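You operate a simulated robot arm through the tools that you are given. There is no shell and no other tool. Be economical: measure what you need, move in short steps, check, and stop when the job is done.

Carry out the task below with a simulated robot arm. There is one attempt and no reset: what you move stays moved.

Task
Take the green tin from the top of the test bench and leave it on top of the blue carton. Put the blue bucket on the top of the test bench away on the shelf of the measuring bench. Put the striped blue tub in the yellow dustpan. Press the call button to switch it on. Shut the orange hatch. Pull the top drawer of the sieve bench open. Any order will do.

It is judged by the outcome, as a careful person would: the job done as asked, and still so three seconds after it is handed in. It fails if anything else is knocked over, pushed out of place, dropped, spilled or broken.

Robot
A 6-joint arm with a two-finger parallel gripper on a trunk, on a base that drives. Base frame: it is fixed to the floor where the robot stands at the start and does not move with it; the origin is under the middle of the robot, x ahead of it, y to its left, z up; the surface under the hand at the start is at about z = 86. Units: cm, rad, N and s.
With the tool pointing down near the work surface it reaches from about 26 to 68 cm from the robot's upright axis, wherever it stands. Its first joint turns from -2.897 to 2.897 rad. Places, roughly: blue bucket [100, 25, 100]; blue carton [75, 25, 75]; call button [500, 70, 110]; dustpan (26x18x11 cm) [290, 30, 90]; green tin (8x8x5 cm) [50, 20, 90]; orange hatch [670, 30, 80]; shelf of the measuring bench [190, -270, 30]; striped blue tub (5x5x5 cm) [130, -260, 80]; top drawer of the sieve bench [-20, -310, 70]. Payload 1.57 kg.
The tool frame sits at the grasp point between the pads (the TCP): z along the fingers, y along the line on which they close. The tips reach 3 cm beyond it. Largest opening 11 cm; finger width 2.4, thickness 1.2; the body of the gripper, 4.8 by 11.2 cm, starts 7.8 cm behind the TCP.
Orientation is that of the tool frame in the base frame, as a unit quaternion [w, x, y, z]. With the fingers straight down and closing along the base's y, the tool's x points along the base's -x, its y along +y and its z along -z.

Tools
- The arm moves only by the tool send_rows. Its argument "targets" is a list of rows, each an object (a shift or turn left out is 0, a gripper value left out holds the last) with "angular": the turn, a rotation vector about the tool's x, y, z in rad, a list of three; "linear": the shift along the tool's x, y, z in mm, a list of three; "grip": the finger opening in mm, from 0 to 110. In form: [{"angular": [ax, ay, az], "linear": [tx, ty, tz], "grip": grip}, ...]. A call has 1 to 10 rows; each row is the pose to reach, as a shift and turn from the pose commanded when the call began, along the tool's axes at that moment. Rows are played at 5 a second. More than 5 cm and 0.15 rad between two rows, or a gripper value outside its range, and nothing of the call is played. A pose out of reach is approached as far as the arm can. The call stops where the force on the tool passes 40 N (or 10 N more than at its start, if that is more) or the arm is blocked; 0.2 s more then pass. Each finger travels about 10.8 cm/s and halts on what it meets, pressing with about 39 N; the grip force reading is that of the motor and also rises with nothing between the fingers. The clock runs only during rows and for 0.2 s after the last one: add rows that repeat a pose to give the fingers time. The reply holds the time, the measured pose of the TCP, the force on the tool along the base axes, the opening and the grip force, in the units named above and with some noise, with the torque about the TCP (base axes, N m) and any sound that the robot's microphone picked up.
- Cameras (640 x 400 px; columns grow to the right, rows downward): "scene" is now at [5.27, 15.17, 167.59]; the picture's right is [0.17, -0.99, 0.00], its down [-0.78, -0.13, -0.61] and it looks along [0.61, 0.10, -0.79] (base axes); focal length 281 px, centre (320, 200). "wrist" rides on the gripper at [7, 1.6, -14.1] in the tool frame; the picture's right is [-0.23, 0.97, 0.00], its down [-0.86, -0.20, -0.48] and it looks along [-0.47, -0.11, 0.88] (tool axes); focal length 222 px, centre (320, 200). There is no depth. A picture from a camera that has moved, and an enlarged one, comes with that camera's place and axes in the base frame and with its lens.
- grab_frame(camera): a new picture of that camera. It takes no simulated time.
- raise_lower(by): slides the trunk up (or, below 0, down) by that many cm; the arm and the scene camera ride with it, the base frame stays. It gives what a move gives, with no picture.
- drive_base(legs): drives the robot by 1 to 6 legs, each [ahead, left, turn to the left] in cm, cm and rad, along the robot's own axes; the way and the turn of a leg run together, so that a leg with both is an arc; at most 150 cm and 3.142 rad a leg. The arm and the cameras ride along, it lands a little off, and it stops where it bumps. It gives what a move gives.
- pan_tilt(pan, tilt): turns the head with the scene camera to pan (to the left, within 2.094 rad either way) and tilt (down, from -0.506 to 1.204), counted from straight ahead of the robot. It gives what a move gives.
- zoom(camera, box): a new picture of the part [left, top, right, bottom] of that camera's present view, enlarged. It takes no simulated time.
- finish_job(): hands the job in; it is judged then, once.

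Go step by step. Nothing tells you exact positions but the pictures and the camera data: compare them with the known pose of the tool, close in by small moves and look again before you grip or let go. The budget is 165 turns and 120 pictures, counting those below and the enlarged ones. Unless the task says otherwise, let go and move clear before handing in.

The tools are called after "Request:" as name(argument=value, ...) on one line, values as JSON. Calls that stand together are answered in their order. send_rows: Moves the arm, as the interface text tells. Its arguments: {"type":"object","properties":{"targets":{"type":"array","items":{"type":"object","properties":{"angular":{"type":"array","items":{"type":"number"}},"linear":{"type":"array","items":{"type":"number"}},"grip":{"type":"number"}}}}},"required":["targets"]} The other tools are called the same way: raise_lower (by) slides the trunk up or down; drive_base (legs) drives the base; pan_tilt (pan, tilt) turns the head that bears the scene camera; grab_frame (camera) takes a picture; zoom (camera, box) takes an enlarged picture of a part of a camera's view; finish_job () hands the job in.

At the start:

```text
t: 0.0
ee_pos: [46.12, 9.57, 116.44]
ee_rot: [0.0, -0.001, 1.0, 0.0]
wrist_force: [0.1, 1.1, -0.2]
ft_torque: [-0.01, 0.01, 0.03]
opening: 11.01
grasp_force: 0.0
trunk travel left (down, up): [-27.5, 31.5]
robot x, y, heading: [0.36, 0.04, 0.003]
head pan, tilt: [0.169, 0.909]
```

scene: 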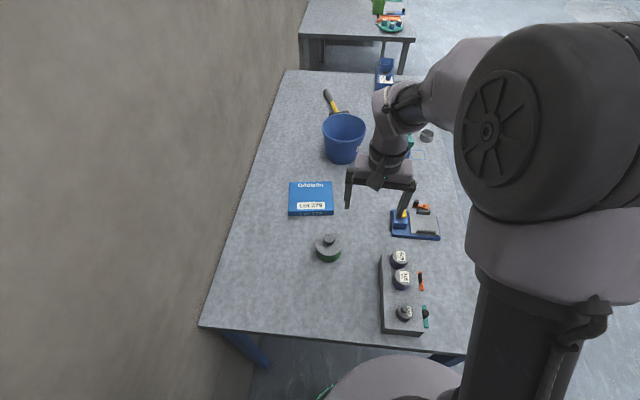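
wrist: 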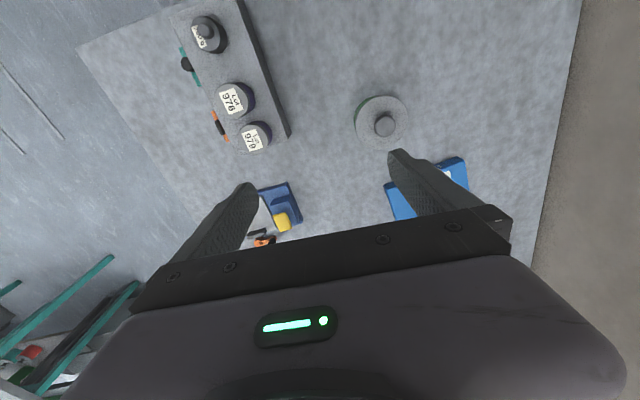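

I see the test bench ahead with the green tin near [48, 20], the blue carton beyond it and the bucket further off. I'll take closer looks before moving.

Request:
zoom(camera="scene", box=[260, 80, 460, 280])

Request:
zoom(camera="wrist", box=[320, 60, 480, 220])

```text
2.00 times, centred on (360, 180) of scene
camera zoom: at [5.27, 15.17, 167.59], right [0.17, -0.99, 0.0], down [-0.78, -0.13, -0.61], along [0.61, 0.1, -0.79], focal length 563 px, centre (240, 240)
```

zoom: 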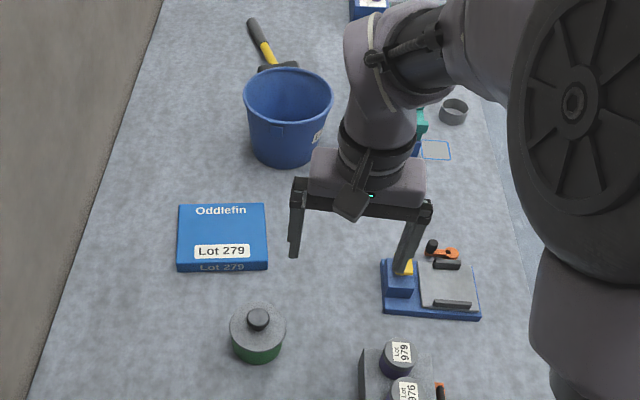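

```text
2.50 times, centred on (400, 140) of wrist
camera zoom: at [39.04, 11.2, 130.49], right [0.23, 0.97, 0.0], down [0.86, -0.2, 0.48], along [0.47, -0.11, -0.88], focal length 555 px, centre (120, 350)
```

zoom: 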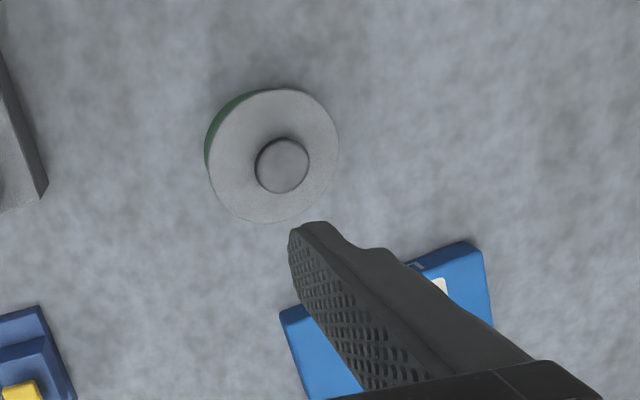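

The tin (a lidded can with a knob) is at about [48.3, 19.8]. I'll move above it and check with the wrist camera.

Request:
send_rows(targets=[{"linear": [-10, 40, 20], "grip": 110}, {"linear": [-20, 80, 40]}, {"linear": [-22, 102, 70]}, {"linear": [-22, 102, 100]}, {"linear": [-22, 102, 120]}, {"linear": [-22, 102, 120]}])

Request:
grab_frame(camera="wrist")

Request:
grab_frame(camera="scene")

```text
t: 1.4
ee_pos: [48.27, 19.96, 104.3]
ee_rot: [0.0, 0.0, 1.0, -0.001]
wrist_force: [-0.8, -0.5, -0.4]
ft_torque: [-0.01, -0.07, -0.04]
opening: 11.0
grasp_force: 0.1
trunk travel left (down, up): [-27.5, 31.5]
robot x, y, heading: [-0.04, -0.02, 0.002]
head pan, tilt: [0.169, 0.909]
```

```text
115 pictures are left
camera wrist: at [41.2, 21.5, 118.35], right [0.23, 0.97, 0.0], down [0.85, -0.2, 0.48], along [0.47, -0.11, -0.88], focal length 222 px, centre (320, 200)
```

wrist: 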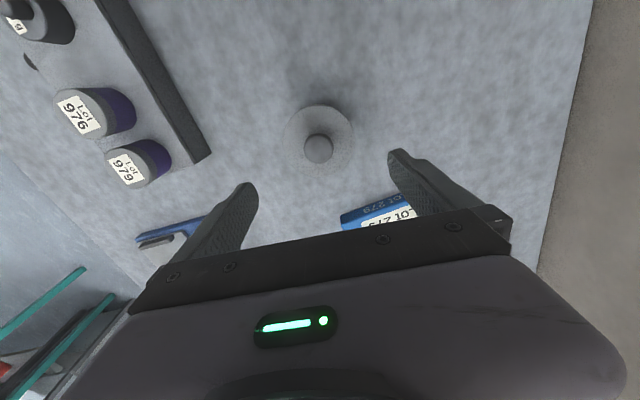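

```text
114 pictures are left
camera scene: at [5.25, 15.15, 167.59], right [0.17, -0.99, 0.0], down [-0.78, -0.13, -0.62], along [0.61, 0.1, -0.79], focal length 281 px, centre (320, 200)
```

scene: 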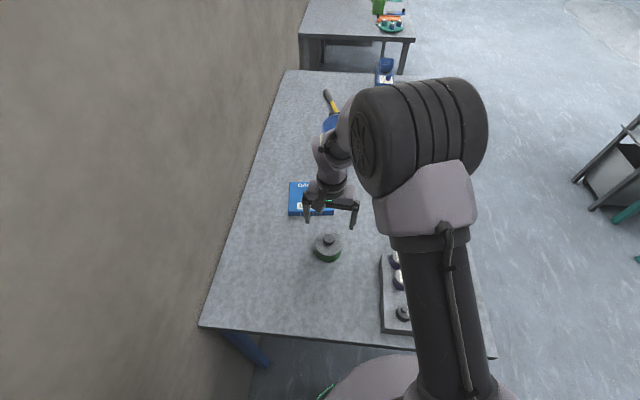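

The tool is centred over the tin within a few mm. I'll descend to near the table, then close.

Request:
send_rows(targets=[{"linear": [0, 0, 40]}, {"linear": [0, 0, 80]}, {"linear": [0, 0, 110]}, {"linear": [0, 0, 130]}, {"linear": [0, 0, 143]}, {"linear": [0, 0, 143]}])

Request:
grab_frame(camera="wrist")

Request:
zoom(camera="scene", box=[260, 180, 400, 280])

```text
t: 2.8
ee_pos: [48.15, 19.85, 90.11]
ee_rot: [0.0, -0.001, 1.0, -0.001]
wrist_force: [0.2, 0.4, -0.6]
ft_torque: [0.0, 0.01, 0.01]
opening: 10.99
grasp_force: 0.0
trunk travel left (down, up): [-27.5, 31.5]
robot x, y, heading: [0.04, -0.14, 0.004]
head pan, tilt: [0.169, 0.909]
```

```text
113 pictures are left
camera wrist: at [41.19, 21.46, 104.15], right [0.23, 0.97, 0.0], down [0.85, -0.2, 0.48], along [0.47, -0.11, -0.88], focal length 222 px, centre (320, 200)
```

wrist: 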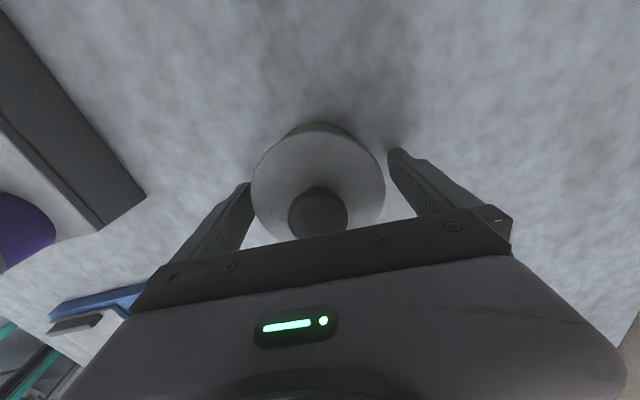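

```text
4.00 times, centred on (330, 230) of scene
camera zoom: at [5.26, 15.16, 167.59], right [0.17, -0.99, 0.0], down [-0.78, -0.13, -0.61], along [0.61, 0.1, -0.79], focal length 1125 px, centre (280, 80)
```

zoom: 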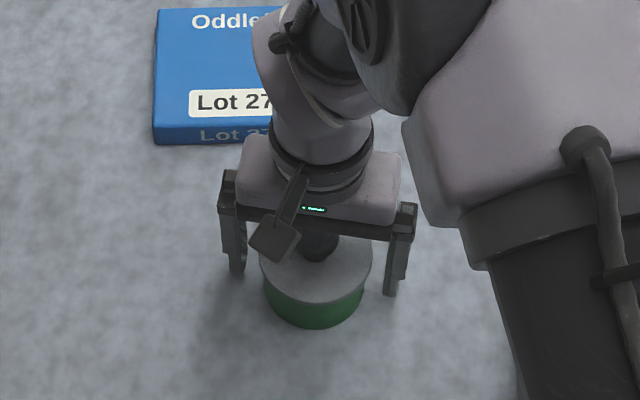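

The tin sits about 0.6 cm nearer the robot than the fingers. I'll shift, then close.

Request:
send_rows(targets=[{"linear": [6, 0, 0]}, {"linear": [6, 0, 3]}, {"linear": [6, 0, 3], "grip": 70}, {"linear": [6, 0, 3]}, {"linear": [6, 0, 3]}, {"linear": [6, 0, 3]}])

```text
t: 4.2
ee_pos: [47.63, 19.88, 89.84]
ee_rot: [0.0, 0.0, 1.0, 0.0]
wrist_force: [-0.8, -0.7, -0.6]
ft_torque: [-0.04, 0.0, 0.0]
opening: 8.65
grasp_force: 38.9
trunk travel left (down, up): [-27.5, 31.5]
robot x, y, heading: [-0.06, -0.07, -0.002]
head pan, tilt: [0.169, 0.909]
```

The tin is held (8.65 cm). I'll lift it and look down at the table edge to see how much I can drive ahead, as the carton (~[67.5, 28.4], top z≈88.5) is slightly past reach.

Request:
send_rows(targets=[{"linear": [0, 0, -20]}, {"linear": [0, 0, -60]}, {"linear": [0, 0, -100]}, {"linear": [0, 0, -140]}, {"linear": [0, 0, -140]}])

Request:
pan_tilt(pan=0.17, tilt=1.2)

Request:
grab_frame(camera="scene")

Request:
grab_frame(camera="wrist")

```text
t: 5.4
ee_pos: [47.79, 19.7, 104.08]
ee_rot: [0.0, 0.0, 1.0, 0.0]
wrist_force: [0.3, 0.4, -1.4]
ft_torque: [0.0, 0.01, 0.01]
opening: 8.63
grasp_force: 38.7
trunk travel left (down, up): [-27.5, 31.5]
robot x, y, heading: [0.09, -0.13, 0.003]
head pan, tilt: [0.169, 0.909]
```

```text
t: 6.2
ee_pos: [47.74, 19.72, 104.08]
ee_rot: [0.0, -0.001, 1.0, 0.0]
wrist_force: [-0.9, -0.7, -0.7]
ft_torque: [-0.01, 0.03, 0.02]
opening: 8.64
grasp_force: 38.9
trunk travel left (down, up): [-27.5, 31.5]
robot x, y, heading: [-0.22, -0.23, -0.001]
head pan, tilt: [0.169, 1.201]
```

```text
111 pictures are left
camera scene: at [3.4, 14.85, 165.67], right [0.17, -0.99, 0.0], down [-0.92, -0.16, -0.36], along [0.36, 0.06, -0.93], focal length 281 px, centre (320, 200)
```

scene: 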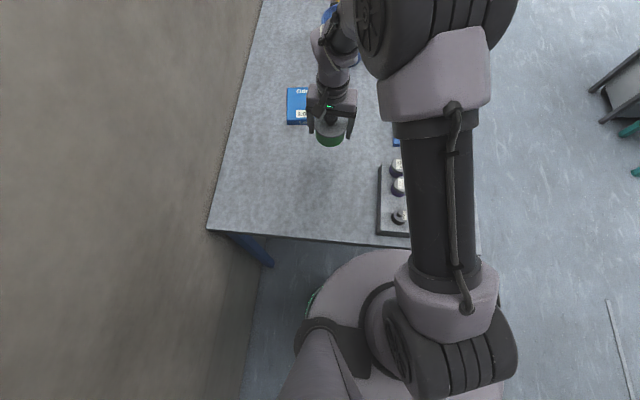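

```text
110 pictures are left
camera wrist: at [40.72, 21.38, 117.98], right [0.23, 0.97, 0.0], down [0.86, -0.2, 0.48], along [0.47, -0.11, -0.88], focal length 222 px, centre (320, 200)
```

wrist: 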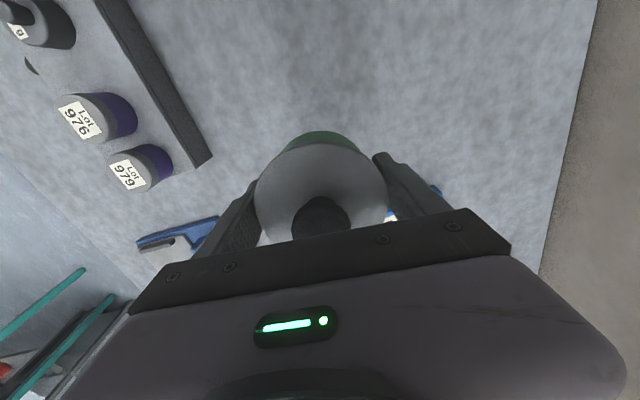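

The tin is held firmly; there's roughly 7 cm between my trunk and the bench edge. I'll creep 4 cm ahead and 4 cm left.

Request:
drive_base(legs=[[4, 4, 0]])

Request:
pan_tilt(pan=0.17, tilt=0.85)

Request:
zoom(camera="scene", box=[230, 110, 430, 310])

```text
t: 7.2
ee_pos: [51.66, 23.8, 103.98]
ee_rot: [-0.002, 0.0, 1.0, 0.0]
wrist_force: [-0.2, 0.5, -1.4]
ft_torque: [-0.01, 0.06, 0.02]
opening: 8.64
grasp_force: 39.4
trunk travel left (down, up): [-27.5, 31.5]
robot x, y, heading: [4.14, 4.03, 0.004]
head pan, tilt: [0.169, 1.201]
```

```text
t: 8.0
ee_pos: [51.65, 23.8, 103.99]
ee_rot: [0.0, 0.0, 1.0, -0.001]
wrist_force: [0.3, -0.4, -0.5]
ft_torque: [0.01, 0.01, -0.02]
opening: 8.65
grasp_force: 39.1
trunk travel left (down, up): [-27.5, 31.5]
robot x, y, heading: [4.16, 3.86, 0.002]
head pan, tilt: [0.169, 0.85]
```

```text
2.00 times, centred on (330, 210) of scene
camera zoom: at [9.59, 19.24, 168.03], right [0.17, -0.99, 0.0], down [-0.74, -0.13, -0.66], along [0.65, 0.11, -0.75], focal length 563 px, centre (300, 180)
```

zoom: 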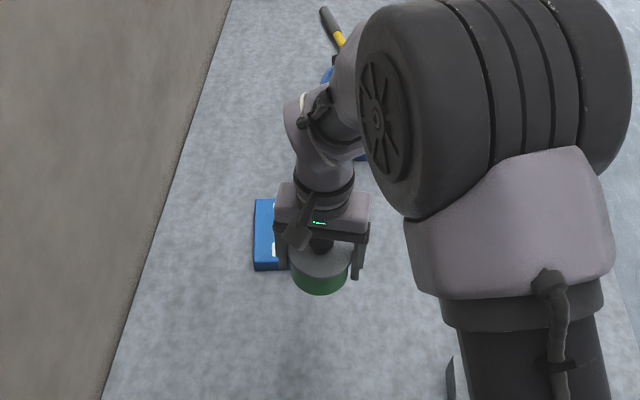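

Now carry the tin over the carton and look from both cameras.

Request:
send_rows(targets=[{"linear": [-40, 10, 0]}, {"linear": [-80, 20, 0]}, {"linear": [-115, 30, 0]}, {"linear": [-140, 35, 0]}, {"linear": [-140, 35, 0]}])

Request:
grab_frame(camera="wrist")

Request:
zoom(camera="scene", box=[230, 110, 430, 310])

```text
t: 9.2
ee_pos: [65.57, 27.39, 104.0]
ee_rot: [0.0, 0.0, 1.0, 0.0]
wrist_force: [0.4, 0.8, -0.8]
ft_torque: [-0.02, 0.02, 0.01]
opening: 8.66
grasp_force: 38.8
trunk travel left (down, up): [-27.5, 31.5]
robot x, y, heading: [3.92, 4.03, -0.004]
head pan, tilt: [0.169, 0.85]
```

```text
108 pictures are left
camera wrist: at [58.67, 28.9, 118.08], right [0.23, 0.97, 0.0], down [0.86, -0.2, 0.48], along [0.47, -0.11, -0.88], focal length 222 px, centre (320, 200)
```

wrist: 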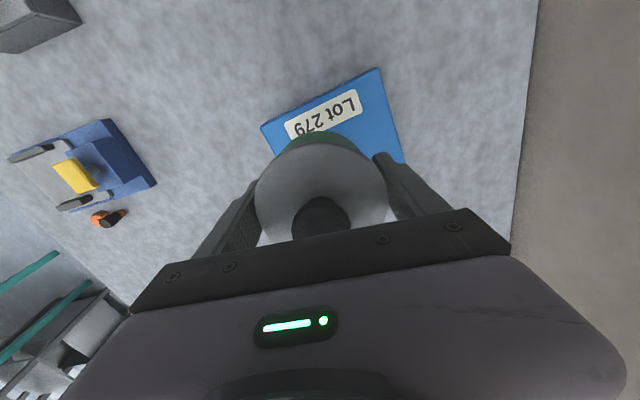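

```text
2.00 times, centred on (330, 210) of scene
camera zoom: at [9.55, 19.23, 168.04], right [0.17, -0.99, 0.0], down [-0.74, -0.13, -0.66], along [0.65, 0.11, -0.75], focal length 563 px, centre (300, 180)
```

zoom: 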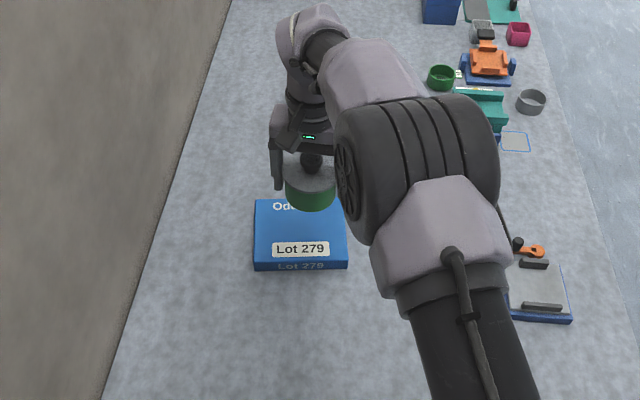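

Carton: centre ≈[67.3, 29], top z≈88.5, slightly rotated. I'll centre the tin and lower to just above contact.

Request:
send_rows(targets=[{"linear": [-12, 13, 0]}, {"linear": [-12, 13, 40]}, {"linear": [-12, 13, 80]}, {"linear": [-12, 13, 100]}, {"linear": [-12, 13, 110]}, {"linear": [-12, 13, 110]}])

Request:
grab_frame(camera="wrist")

Request:
zoom(camera="scene", box=[260, 160, 380, 260])

```text
t: 10.6
ee_pos: [66.75, 28.34, 92.96]
ee_rot: [0.0, 0.0, 1.0, 0.0]
wrist_force: [-0.3, 0.0, -1.6]
ft_torque: [-0.02, -0.02, 0.01]
opening: 8.64
grasp_force: 38.8
trunk travel left (down, up): [-27.5, 31.5]
robot x, y, heading: [3.83, 4.14, 0.003]
head pan, tilt: [0.169, 0.85]
```

```text
106 pictures are left
camera wrist: at [59.82, 30.08, 106.99], right [0.23, 0.97, 0.0], down [0.86, -0.2, 0.48], along [0.47, -0.11, -0.88], focal length 222 px, centre (320, 200)
```

wrist: 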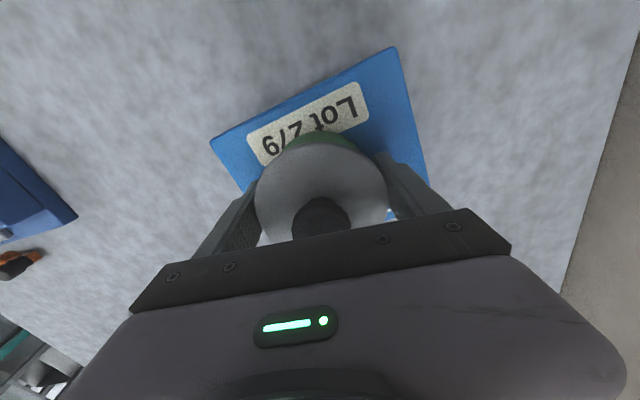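

```text
4.00 times, centred on (320, 210) of scene
camera zoom: at [9.57, 19.22, 168.04], right [0.17, -0.99, 0.0], down [-0.74, -0.13, -0.66], along [0.65, 0.11, -0.75], focal length 1125 px, centre (320, 160)
```

zoom: 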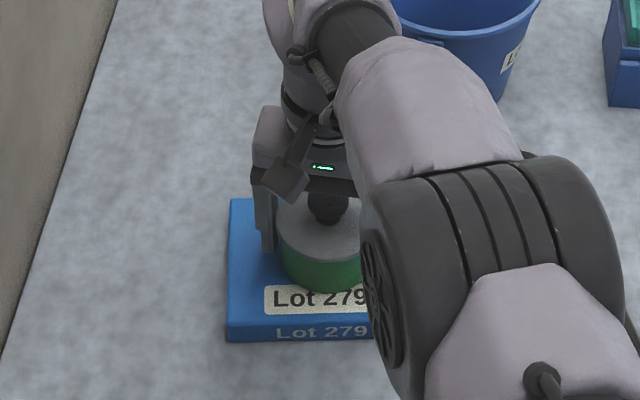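

The tin is well inside the carton top. Lower gently until contact.

Request:
send_rows(targets=[{"linear": [0, 0, 2]}, {"linear": [0, 0, 4]}, {"linear": [0, 0, 4]}])

```text
t: 11.4
ee_pos: [66.8, 28.61, 92.92]
ee_rot: [0.002, -0.001, 1.0, 0.001]
wrist_force: [1.7, 0.9, 24.9]
ft_torque: [-0.26, 0.13, -0.05]
opening: 8.67
grasp_force: 39.1
trunk travel left (down, up): [-27.5, 31.5]
robot x, y, heading: [4.14, 4.05, 0.001]
head pan, tilt: [0.169, 0.85]
```

Contact reached (25 N). Ease off slightly and open, then rise.

Request:
send_rows(targets=[{"linear": [0, 0, -3]}, {"linear": [0, 0, -3], "grip": 110}, {"linear": [0, 0, -3]}, {"linear": [0, 0, -3]}, {"linear": [0, 0, -10]}, {"linear": [0, 0, -50]}, {"linear": [0, 0, -100]}, {"linear": [0, 0, -140]}, {"linear": [0, 0, -140]}])

Request:
grab_frame(camera="wrist")

Request:
grab_frame(camera="scene")

```text
t: 13.4
ee_pos: [66.77, 28.47, 106.52]
ee_rot: [-0.001, 0.0, 1.0, 0.0]
wrist_force: [-0.3, 0.4, -0.2]
ft_torque: [0.02, 0.0, -0.03]
opening: 11.0
grasp_force: 0.1
trunk travel left (down, up): [-27.5, 31.5]
robot x, y, heading: [4.15, 3.85, 0.001]
head pan, tilt: [0.169, 0.85]
```

```text
104 pictures are left
camera wrist: at [59.82, 30.07, 120.53], right [0.23, 0.97, 0.0], down [0.86, -0.2, 0.48], along [0.47, -0.11, -0.88], focal length 222 px, centre (320, 200)
```

wrist: 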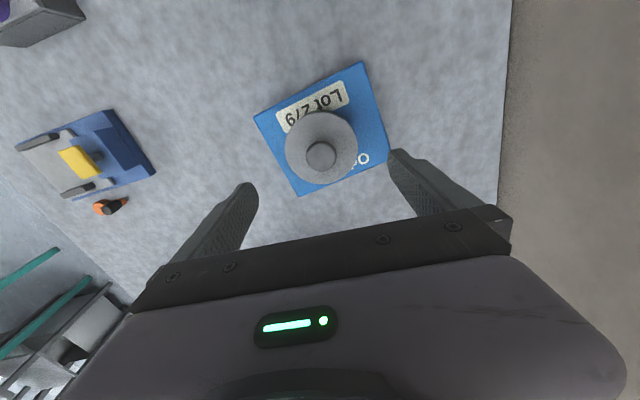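

```text
103 pictures are left
camera scene: at [9.6, 19.23, 168.03], right [0.17, -0.99, 0.0], down [-0.74, -0.13, -0.66], along [0.65, 0.11, -0.75], focal length 281 px, centre (320, 200)
```

scene: 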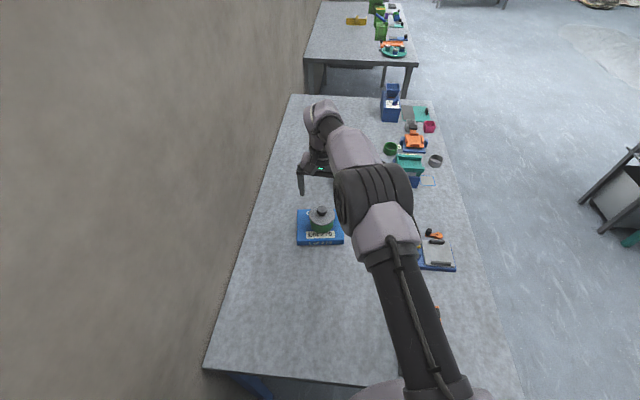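

The tin is on the carton. Next the bucket, so I retract the arm and look around to plan the drive along the right side of the bench.

Request:
send_rows(targets=[{"linear": [40, -35, -10]}, {"linear": [80, -70, -20]}, {"linear": [120, -110, -30]}, {"linear": [160, -150, -40]}, {"linear": [200, -190, -50]}, {"linear": [230, -230, -60]}, {"linear": [230, -230, -60]}])

Request:
pan_tilt(pan=-0.5, tilt=0.45)

Request:
grab_frame(camera="scene")

Request:
pan_tilt(pan=-1.4, tilt=0.45)

Request:
grab_frame(camera="scene")

```text
refused: row 1 steps farther than a row can; nothing moved
```

```text
t: 14.4
ee_pos: [66.8, 28.46, 106.49]
ee_rot: [0.0, 0.0, 1.0, 0.001]
wrist_force: [0.2, 0.0, 0.1]
ft_torque: [-0.02, 0.0, 0.01]
opening: 11.05
grasp_force: 0.1
trunk travel left (down, up): [-27.5, 31.5]
robot x, y, heading: [4.11, 4.06, -0.0]
head pan, tilt: [-0.499, 0.45]
```

```text
102 pictures are left
camera scene: at [9.93, 13.51, 171.48], right [-0.48, -0.88, 0.0], down [-0.38, 0.21, -0.9], along [0.79, -0.43, -0.44], focal length 281 px, centre (320, 200)
```

scene: 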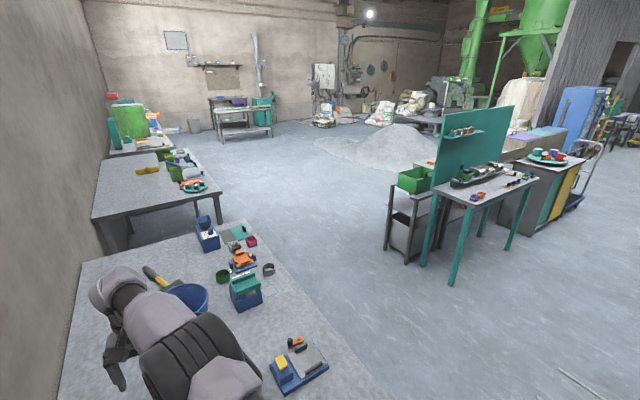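

```text
t: 15.6
ee_pos: [66.68, 28.47, 106.57]
ee_rot: [-0.001, 0.001, 1.0, 0.0]
wrist_force: [-0.1, 0.6, 0.7]
ft_torque: [0.02, 0.01, -0.01]
opening: 10.98
grasp_force: 0.1
trunk travel left (down, up): [-27.5, 31.5]
robot x, y, heading: [4.04, 4.1, 0.0]
head pan, tilt: [-1.4, 0.45]
```

```text
101 pictures are left
camera scene: at [3.43, 8.85, 171.48], right [-0.99, -0.17, 0.0], down [-0.07, 0.43, -0.9], along [0.15, -0.89, -0.44], focal length 281 px, centre (320, 200)
```

scene: 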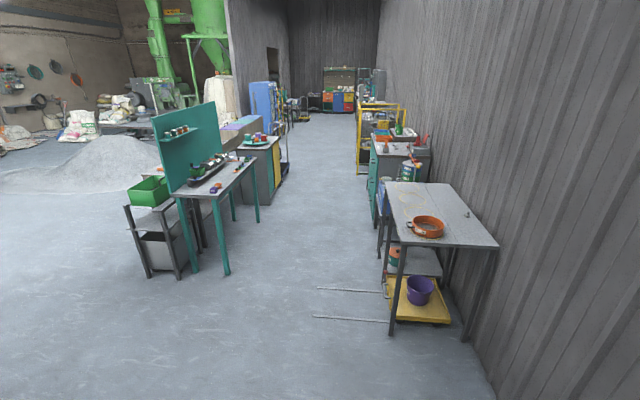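

Retract failed (step too long); I'll redo it with shorter steps. I also zoom at the benches to the right.

Request:
zoom(camera="scene", box=[110, 90, 300, 290])

Request:
zoom(camera="scene", box=[340, 90, 500, 250])

Request:
send_rows(targets=[{"linear": [25, -25, -10]}, {"linear": [55, -55, -20]}, {"linear": [85, -85, -30]}, {"linear": [115, -115, -40]}, {"linear": [145, -145, -50]}, {"linear": [175, -175, -60]}, {"linear": [205, -205, -60]}, {"linear": [230, -230, -60]}, {"linear": [230, -230, -60]}])

```text
2.00 times, centred on (205, 190) of scene
camera zoom: at [3.43, 8.85, 171.48], right [-0.99, -0.17, 0.0], down [-0.07, 0.43, -0.9], along [0.15, -0.89, -0.44], focal length 563 px, centre (550, 220)
```

zoom: 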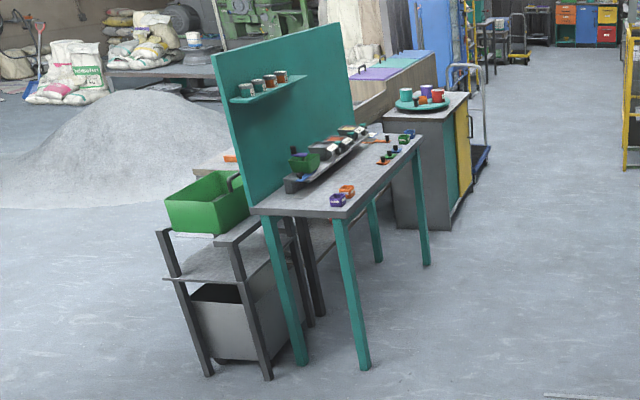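

```text
2.50 times, centred on (420, 170) of scene
camera zoom: at [3.43, 8.85, 171.48], right [-0.99, -0.17, 0.0], down [-0.07, 0.43, -0.9], along [0.15, -0.89, -0.44], focal length 703 px, centre (70, 275)
```

zoom: 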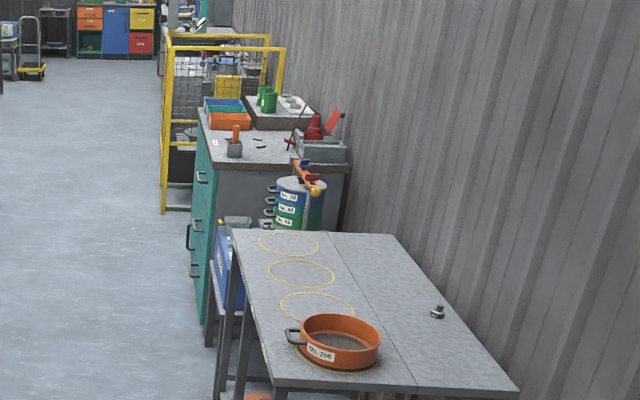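

```text
t: 17.6
ee_pos: [43.78, 5.51, 112.66]
ee_rot: [0.0, 0.0, 1.0, 0.0]
wrist_force: [-0.3, 0.6, 0.9]
ft_torque: [-0.04, -0.01, 0.03]
opening: 11.0
grasp_force: 0.0
trunk travel left (down, up): [-27.5, 31.5]
robot x, y, heading: [3.95, 4.26, 0.001]
head pan, tilt: [-1.4, 0.45]
```

Sieve bench's drawers face +x; the measuring bench area is around [190,-270]. First the bucket: back off, go round to the bench's right side and turn to face it.

Request:
drive_base(legs=[[-25, 0, 0], [0, -60, 0], [116, 0, 0], [0, 0, 1.5708]])

Request:
pan_tilt(pan=0.0, tilt=0.8)

Request:
grab_frame(camera="scene")

Request:
grab_frame(camera="wrist")

```text
t: 31.8
ee_pos: [92.33, -14.71, 112.65]
ee_rot: [0.001, 0.716, -0.698, 0.0]
wrist_force: [-0.5, 0.0, -0.1]
ft_torque: [-0.01, 0.02, 0.01]
opening: 11.03
grasp_force: 0.1
trunk travel left (down, up): [-27.5, 31.5]
robot x, y, heading: [94.81, -54.09, 1.598]
head pan, tilt: [-1.4, 0.45]
```

```text
t: 33.3
ee_pos: [92.49, -14.6, 112.5]
ee_rot: [0.0, 0.716, -0.698, 0.0]
wrist_force: [0.8, -0.6, 0.9]
ft_torque: [0.01, -0.02, -0.02]
opening: 11.0
grasp_force: 0.0
trunk travel left (down, up): [-27.5, 31.5]
robot x, y, heading: [94.74, -54.6, 1.595]
head pan, tilt: [0.0, 0.799]
```

```text
98 pictures are left
camera scene: at [80.63, -48.73, 168.44], right [1.0, 0.02, 0.0], down [0.02, -0.72, -0.7], along [-0.02, 0.7, -0.72], focal length 281 px, centre (320, 200)
```

scene: 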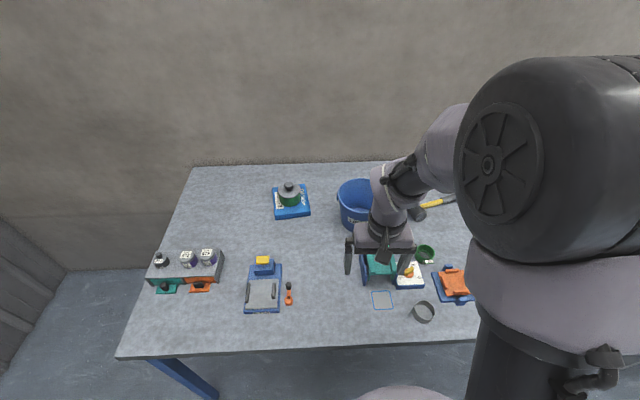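

```text
97 pictures are left
camera wrist: at [90.91, -21.59, 126.61], right [-0.98, 0.2, 0.0], down [0.18, 0.86, 0.48], along [0.1, 0.47, -0.88], focal length 222 px, centre (320, 200)
```

wrist: 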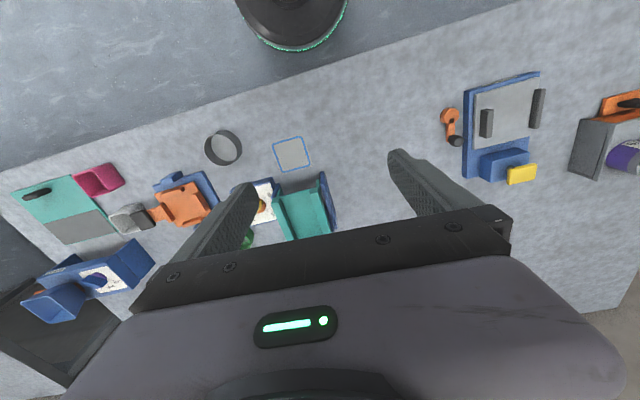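

I'm at the side of the bench facing the bucket. Before gripping I want to see the shelf of the measuring bench to choose the grip.

Request:
pan_tilt(pan=-2.09, tilt=0.4)

Request:
grab_frame(camera="scene")

```text
t: 35.3
ee_pos: [92.43, -14.58, 112.57]
ee_rot: [0.001, 0.716, -0.698, 0.0]
wrist_force: [0.9, -0.2, 0.3]
ft_torque: [0.02, 0.0, 0.03]
opening: 10.99
grasp_force: 0.0
trunk travel left (down, up): [-27.5, 31.5]
robot x, y, heading: [95.0, -54.49, 1.598]
head pan, tilt: [-2.089, 0.4]
```

```text
96 pictures are left
camera scene: at [88.98, -61.18, 171.95], right [-0.47, -0.88, 0.0], down [-0.34, 0.18, -0.92], along [0.81, -0.44, -0.39], focal length 281 px, centre (320, 200)
```

scene: 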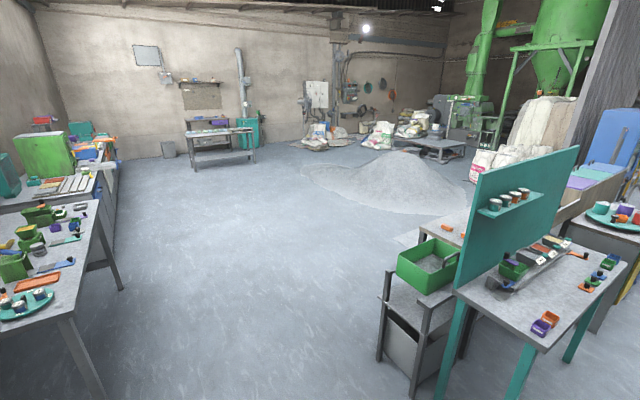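

Request:
zoom(camera="scene", box=[360, 140, 640, 400])

```text
1.54 times, centred on (500, 270) of scene
camera zoom: at [88.98, -61.18, 171.95], right [-0.47, -0.88, 0.0], down [-0.34, 0.18, -0.92], along [0.81, -0.44, -0.39], focal length 433 px, centre (43, 92)
```

zoom: 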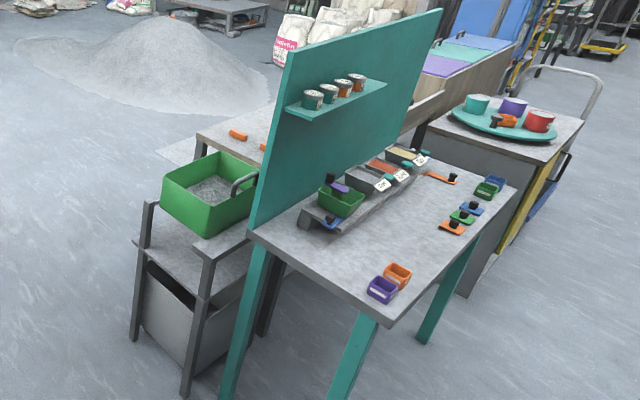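

The striped tub is at the far end of the teal-legged bench; the measuring bench's shelf lies beyond the board, to be approached from +x. I'll grip the bucket by its near rim: drive 8 cm closer and turn the tool 90°.

Request:
drive_base(legs=[[8, 0, -0.025]])

Request:
pan_tilt(pan=0.0, tilt=0.8)

Request:
send_rows(targets=[{"angular": [0, 0, 0.149], "linear": [0, 0, -5]}, {"angular": [0, 0, 0.298], "linear": [0, 0, -10]}, {"angular": [0, 0, 0.447], "linear": [0, 0, -15]}, {"angular": [0, 0, 0.596], "linear": [0, 0, -20]}, {"angular": [0, 0, 0.745], "linear": [0, 0, -20]}, {"angular": [0, 0, 0.894], "linear": [0, 0, -20]}, {"angular": [0, 0, 1.043], "linear": [0, 0, -20]}, {"angular": [0, 0, 1.192], "linear": [0, 0, -20]}, {"angular": [0, 0, 1.341], "linear": [0, 0, -20]}, {"angular": [0, 0, 1.49], "linear": [0, 0, -20]}])

Request:
grab_frame(camera="scene")

Request:
grab_frame(camera="wrist")

```text
t: 36.3
ee_pos: [93.38, -6.58, 112.62]
ee_rot: [0.0, -0.706, 0.708, -0.001]
wrist_force: [-0.6, 0.2, 0.6]
ft_torque: [-0.08, -0.03, 0.0]
opening: 10.99
grasp_force: 0.1
trunk travel left (down, up): [-27.5, 31.5]
robot x, y, heading: [94.8, -46.53, 1.565]
head pan, tilt: [-2.089, 0.4]
```

```text
t: 38.3
ee_pos: [93.35, -6.72, 112.66]
ee_rot: [-0.001, -0.706, 0.708, 0.0]
wrist_force: [0.7, 0.4, -0.3]
ft_torque: [0.0, -0.03, -0.01]
opening: 11.03
grasp_force: 0.0
trunk travel left (down, up): [-27.5, 31.5]
robot x, y, heading: [94.62, -46.74, 1.565]
head pan, tilt: [0.0, 0.799]
```

```text
t: 40.5
ee_pos: [93.27, -6.7, 114.69]
ee_rot: [0.0, -0.038, 0.999, 0.0]
wrist_force: [-0.3, 0.1, 0.0]
ft_torque: [0.01, -0.01, 0.0]
opening: 11.0
grasp_force: 0.0
trunk travel left (down, up): [-27.5, 31.5]
robot x, y, heading: [95.05, -46.36, 1.563]
head pan, tilt: [0.0, 0.799]
```

```text
94 pictures are left
camera scene: at [80.71, -40.49, 168.44], right [1.0, 0.0, 0.0], down [0.0, -0.72, -0.7], along [0.0, 0.7, -0.72], focal length 281 px, centre (320, 200)
```

scene: 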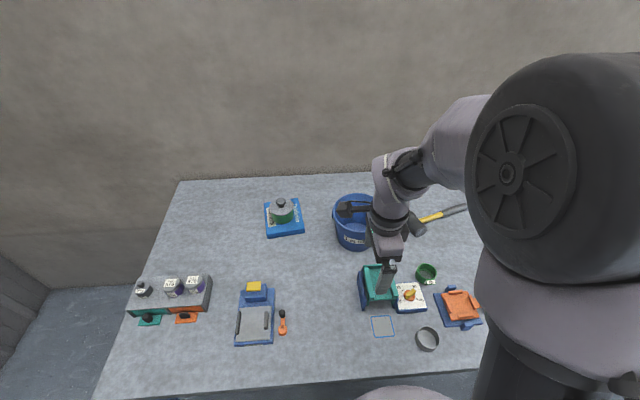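

```text
93 pictures are left
camera wrist: at [86.27, -5.55, 128.63], right [0.15, 0.99, 0.0], down [0.87, -0.13, 0.48], along [0.47, -0.07, -0.88], focal length 222 px, centre (320, 200)
```

wrist: 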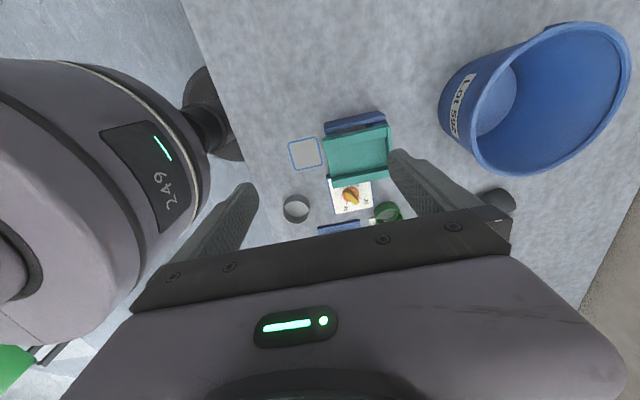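

The bucket is empty, centre about [93, 22]. I'll zoom on it for rim height and near rim position.

Request:
zoom(camera="scene", box=[310, 170, 430, 270])

Request:
zoom(camera="wrist", box=[420, 0, 640, 200])

```text
4.00 times, centred on (370, 220) of scene
camera zoom: at [80.71, -40.49, 168.44], right [1.0, 0.0, 0.0], down [0.0, -0.72, -0.7], along [0.0, 0.7, -0.72], focal length 1125 px, centre (120, 120)
```

zoom: 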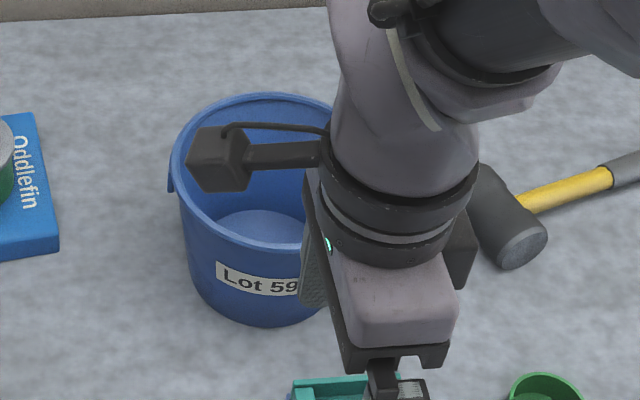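

```text
2.00 times, centred on (530, 100) of wrist
camera zoom: at [86.27, -5.55, 128.63], right [0.15, 0.99, 0.0], down [0.87, -0.13, 0.48], along [0.47, -0.07, -0.88], focal length 444 px, centre (-100, 400)
```

zoom: 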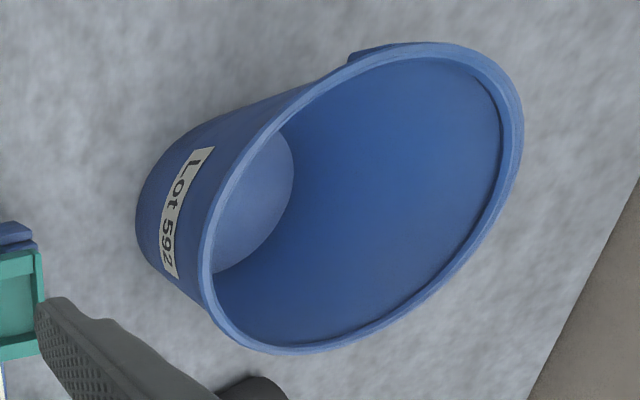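

Near rim is at y≈12.9, z≈99, bucket centre ≈[93.3, 21.3]. Move above the near rim first.

Request:
send_rows(targets=[{"angular": [0, 0, 0.076], "linear": [-4, 40, 0]}, {"angular": [0, 0, 0.076], "linear": [-8, 80, 0]}, {"angular": [0, 0, 0.076], "linear": [-10, 120, 0]}, {"angular": [0, 0, 0.076], "linear": [-13, 160, 20]}, {"angular": [0, 0, 0.076], "linear": [-16, 197, 60]}, {"angular": [0, 0, 0.076], "linear": [-16, 197, 85]}, {"angular": [0, 0, 0.076], "linear": [-16, 197, 85]}])

Request:
grab_frame(camera="wrist")

Request:
zoom(camera="scene", box=[310, 170, 430, 270])

```text
refused: row 5 steps farther than a row can; nothing moved
```

```text
90 pictures are left
camera wrist: at [86.27, -5.55, 128.63], right [0.15, 0.99, 0.0], down [0.87, -0.13, 0.48], along [0.47, -0.07, -0.88], focal length 222 px, centre (320, 200)
```

wrist: 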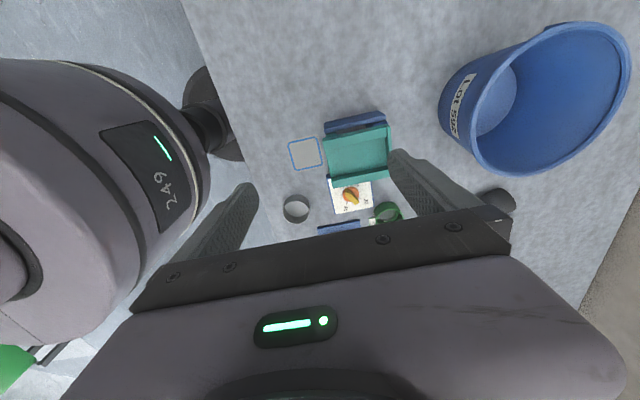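

```text
4.00 times, centred on (370, 220) of scene
camera zoom: at [80.71, -40.49, 168.44], right [1.0, 0.0, 0.0], down [0.0, -0.72, -0.7], along [0.0, 0.7, -0.72], focal length 1125 px, centre (120, 120)
```

zoom: 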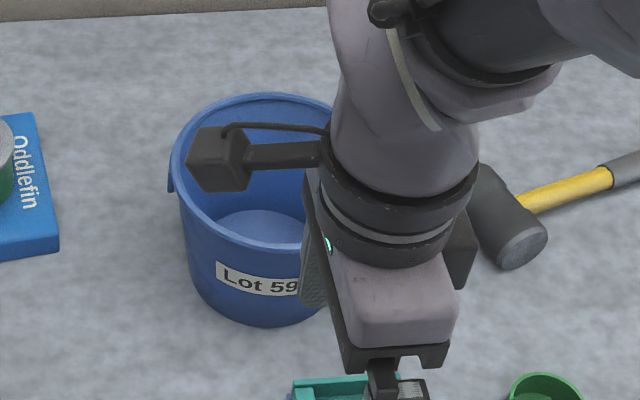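

Row too long; I'll resend with smaller steps before picturing.

Request:
send_rows(targets=[{"angular": [0, 0, 0.076], "linear": [-4, 40, 0]}, {"angular": [0, 0, 0.076], "linear": [-8, 80, 0]}, {"angular": [0, 0, 0.076], "linear": [-10, 120, 0]}, {"angular": [0, 0, 0.076], "linear": [-13, 160, 10]}, {"angular": [0, 0, 0.076], "linear": [-16, 197, 30]}, {"angular": [0, 0, 0.076], "linear": [-16, 197, 65]}, {"angular": [0, 0, 0.076], "linear": [-16, 197, 85]}, {"angular": [0, 0, 0.076], "linear": [-16, 197, 85]}])

Request:
grab_frame(camera="wrist")

Request:
zoom(camera="scene", box=[310, 170, 430, 270])

```text
t: 42.3
ee_pos: [93.63, 13.06, 106.0]
ee_rot: [0.0, -0.001, 1.0, 0.001]
wrist_force: [0.0, 0.4, 0.0]
ft_torque: [0.0, 0.01, -0.01]
opening: 10.99
grasp_force: 0.1
trunk travel left (down, up): [-27.5, 31.5]
robot x, y, heading: [94.92, -46.21, 1.571]
head pan, tilt: [0.0, 0.799]
```

```text
88 pictures are left
camera wrist: at [86.6, 14.67, 120.03], right [0.23, 0.97, 0.0], down [0.86, -0.2, 0.48], along [0.47, -0.11, -0.88], focal length 222 px, centre (320, 200)
```

wrist: 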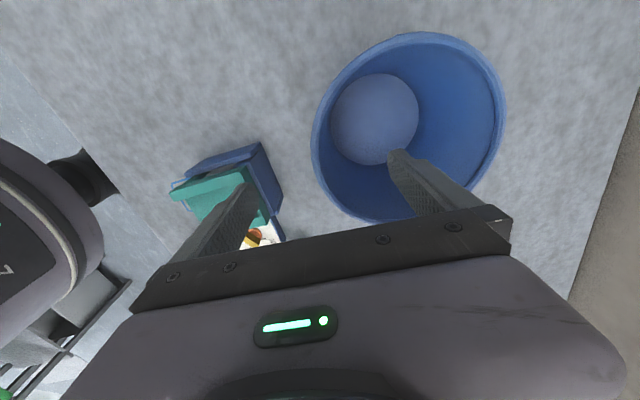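

```text
4.00 times, centred on (370, 220) of scene
camera zoom: at [80.71, -40.52, 168.44], right [1.0, 0.0, 0.0], down [0.0, -0.72, -0.7], along [0.0, 0.7, -0.72], focal length 1125 px, centre (120, 120)
```

zoom: 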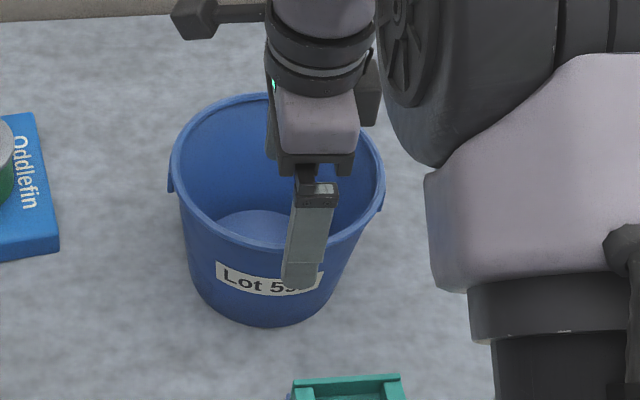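

Fingers straddle the near rim. Descend to z≈97 and close.

Request:
send_rows(targets=[{"linear": [0, 0, 40]}, {"linear": [0, 0, 70]}, {"linear": [0, 0, 92]}, {"linear": [0, 0, 92], "grip": 20}, {"linear": [0, 0, 92]}, {"linear": [0, 0, 92]}, {"linear": [0, 0, 92]}])

Request:
grab_frame(camera="wrist")

```text
t: 43.9
ee_pos: [93.42, 13.26, 96.75]
ee_rot: [0.001, 0.0, 1.0, 0.0]
wrist_force: [-0.1, 0.4, -0.4]
ft_torque: [0.0, -0.03, 0.01]
opening: 2.04
grasp_force: 0.4
trunk travel left (down, up): [-27.5, 31.5]
robot x, y, heading: [94.83, -46.5, 1.568]
head pan, tilt: [0.0, 0.799]
```

```text
86 pictures are left
camera wrist: at [86.54, 14.81, 110.85], right [0.23, 0.97, 0.0], down [0.86, -0.2, 0.48], along [0.47, -0.11, -0.88], focal length 222 px, centre (320, 200)
```

wrist: 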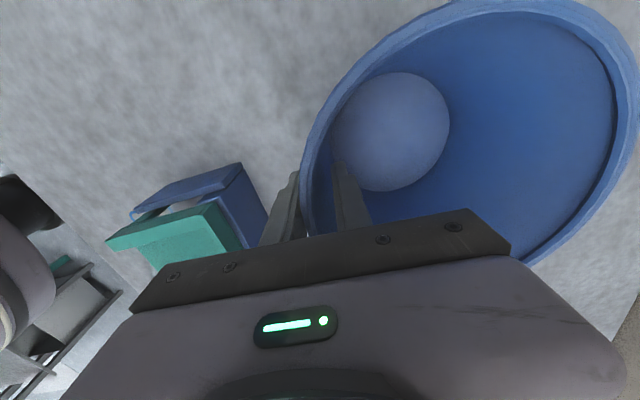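

The wall is between the pads. Close fully and lift a little.

Request:
send_rows(targets=[{"grip": 0}, {"grip": 0}, {"grip": 0}, {"linear": [0, 0, -15]}, {"linear": [0, 0, -30]}, {"linear": [0, 0, -30]}])

Request:
grab_frame(camera="scene")

```text
t: 45.3
ee_pos: [93.53, 13.0, 99.77]
ee_rot: [0.0, -0.001, 1.0, -0.001]
wrist_force: [-0.8, -0.1, -2.8]
ft_torque: [-0.11, -0.04, -0.01]
opening: 0.44
grasp_force: 24.6
trunk travel left (down, up): [-27.5, 31.5]
robot x, y, heading: [95.02, -46.73, 1.567]
head pan, tilt: [0.0, 0.799]
```

```text
85 pictures are left
camera scene: at [80.71, -40.45, 168.43], right [1.0, 0.0, 0.0], down [0.0, -0.72, -0.7], along [0.0, 0.7, -0.72], focal length 281 px, centre (320, 200)
```

scene: 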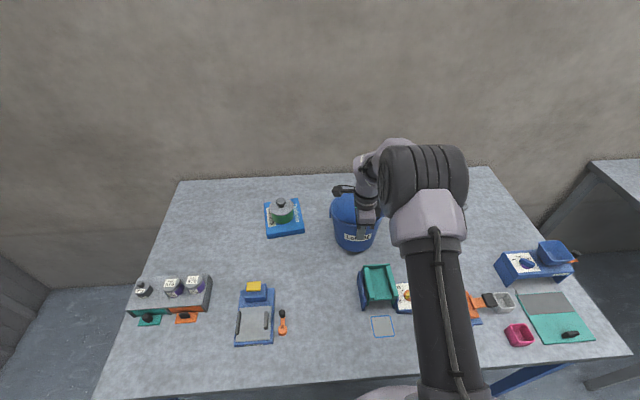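

The bucket is held (≈0.27 kg). Lift clear, retract, then back away and drive round to the +x side of the measuring bench to look at its shelf.

Request:
send_rows(targets=[{"linear": [0, 0, -40]}, {"linear": [0, 0, -80]}, {"linear": [0, 0, -120]}, {"linear": [0, 0, -150]}, {"linear": [0, -40, -150]}, {"linear": [0, -80, -150]}, {"linear": [0, -120, -150]}, {"linear": [0, -120, -150]}])

Request:
drive_base(legs=[[-60, 0, 0], [0, -120, 0], [0, -55, 0], [0, 0, 1.5708]])

Request:
pan_tilt(pan=1.0, tilt=0.55)

Request:
grab_frame(camera="scene")

```text
t: 47.1
ee_pos: [93.49, 1.13, 114.93]
ee_rot: [0.0, -0.001, 1.0, 0.0]
wrist_force: [0.3, 0.6, -1.5]
ft_torque: [-0.12, 0.0, -0.02]
opening: 0.48
grasp_force: 24.9
trunk travel left (down, up): [-27.5, 31.5]
robot x, y, heading: [94.89, -46.68, 1.563]
head pan, tilt: [0.0, 0.799]
```

```text
t: 62.6
ee_pos: [220.48, -107.91, 115.02]
ee_rot: [0.001, -0.694, 0.72, 0.0]
wrist_force: [-0.4, -0.1, -2.2]
ft_torque: [0.03, -0.12, 0.02]
opening: 0.43
grasp_force: 25.0
trunk travel left (down, up): [-27.5, 31.5]
robot x, y, heading: [268.33, -108.44, 3.1]
head pan, tilt: [0.0, 0.799]
```

```text
t: 63.9
ee_pos: [220.51, -107.88, 114.92]
ee_rot: [0.0, -0.693, 0.721, -0.001]
wrist_force: [-0.2, -1.0, -1.9]
ft_torque: [0.04, -0.13, 0.01]
opening: 0.47
grasp_force: 25.3
trunk travel left (down, up): [-27.5, 31.5]
robot x, y, heading: [267.85, -108.2, 3.099]
head pan, tilt: [1.0, 0.55]
```

```text
84 pictures are left
camera scene: at [264.19, -129.94, 170.57], right [-0.82, 0.58, 0.0], down [0.3, 0.43, -0.85], along [-0.49, -0.7, -0.52], focal length 281 px, centre (320, 200)
```

scene: 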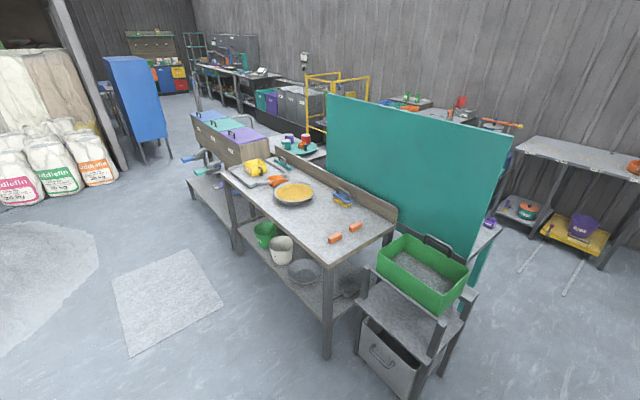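

The measuring bench stands with its open side toward +x; its lower shelf already holds some buckets. Zoom to find a free spot.

Request:
zoom(camera="scene", box=[210, 150, 410, 370])

```text
1.82 times, centred on (310, 260) of scene
camera zoom: at [264.19, -129.94, 170.57], right [-0.82, 0.58, 0.0], down [0.3, 0.43, -0.85], along [-0.49, -0.7, -0.52], focal length 511 px, centre (338, 91)
```

zoom: 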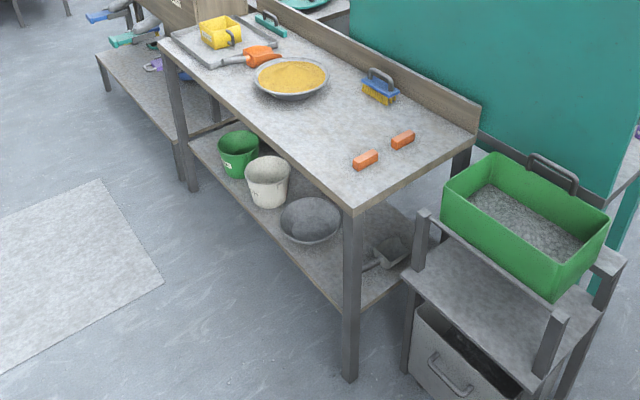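

Bench: front edge x≈209, y from -207 to -336, top z≈77, shelf z≈33. I'll drive to face its right half and look lower under the top.

Request:
drive_base(legs=[[-12, 0, 0.042], [0, 118, 0]])

Request:
raise_lower(by=-15)

Request:
pan_tilt(pan=0.15, tilt=0.8)

Request:
grab_frame(camera="scene")

```text
t: 70.8
ee_pos: [233.52, -229.92, 114.91]
ee_rot: [0.0, 0.714, -0.7, -0.001]
wrist_force: [0.0, 0.3, -2.3]
ft_torque: [0.04, -0.1, 0.01]
opening: 0.42
grasp_force: 25.5
trunk travel left (down, up): [-27.5, 31.5]
robot x, y, heading: [281.15, -228.01, -3.128]
head pan, tilt: [1.0, 0.55]
```

```text
t: 72.5
ee_pos: [233.39, -229.94, 99.86]
ee_rot: [0.0, 0.715, -0.699, 0.0]
wrist_force: [0.5, 0.6, -2.4]
ft_torque: [0.02, -0.12, -0.01]
opening: 0.45
grasp_force: 25.2
trunk travel left (down, up): [-12.5, 46.5]
robot x, y, heading: [281.21, -227.52, -3.123]
head pan, tilt: [1.0, 0.55]
```

```text
t: 73.7
ee_pos: [233.46, -229.95, 100.05]
ee_rot: [0.001, 0.714, -0.7, 0.0]
wrist_force: [0.5, -0.2, -1.7]
ft_torque: [0.04, -0.16, 0.0]
opening: 0.47
grasp_force: 25.0
trunk travel left (down, up): [-12.5, 46.5]
robot x, y, heading: [281.07, -227.89, -3.119]
head pan, tilt: [0.15, 0.799]
```

```text
82 pictures are left
camera scene: at [275.14, -243.02, 153.44], right [-0.17, 0.99, 0.0], down [0.71, 0.12, -0.7], along [-0.69, -0.12, -0.72], focal length 281 px, centre (320, 200)
```

scene: 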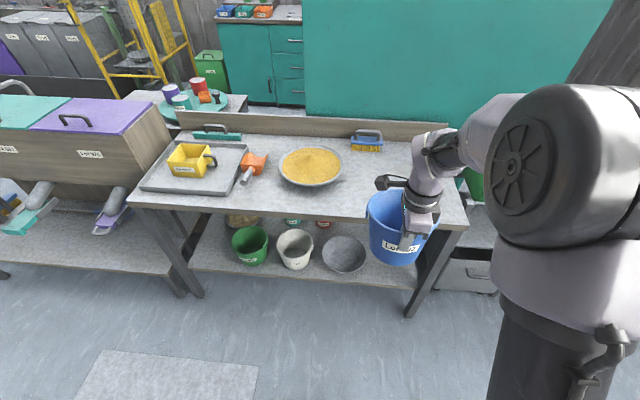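

Request:
zoom(camera="scene", box=[160, 190, 480, 320])

```text
2.00 times, centred on (320, 255) of scene
camera zoom: at [275.14, -243.02, 153.44], right [-0.17, 0.99, 0.0], down [0.71, 0.12, -0.7], along [-0.69, -0.12, -0.72], focal length 563 px, centre (320, 90)
```

zoom: 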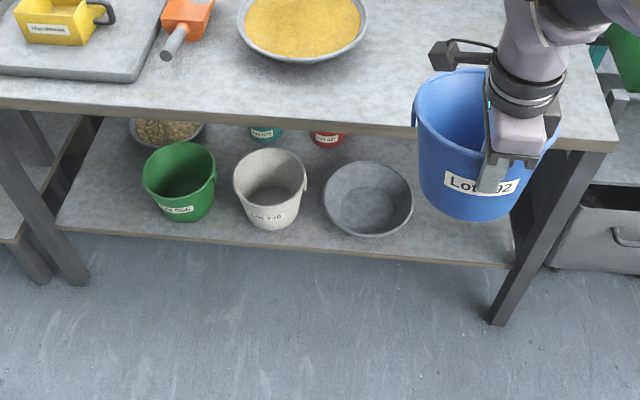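

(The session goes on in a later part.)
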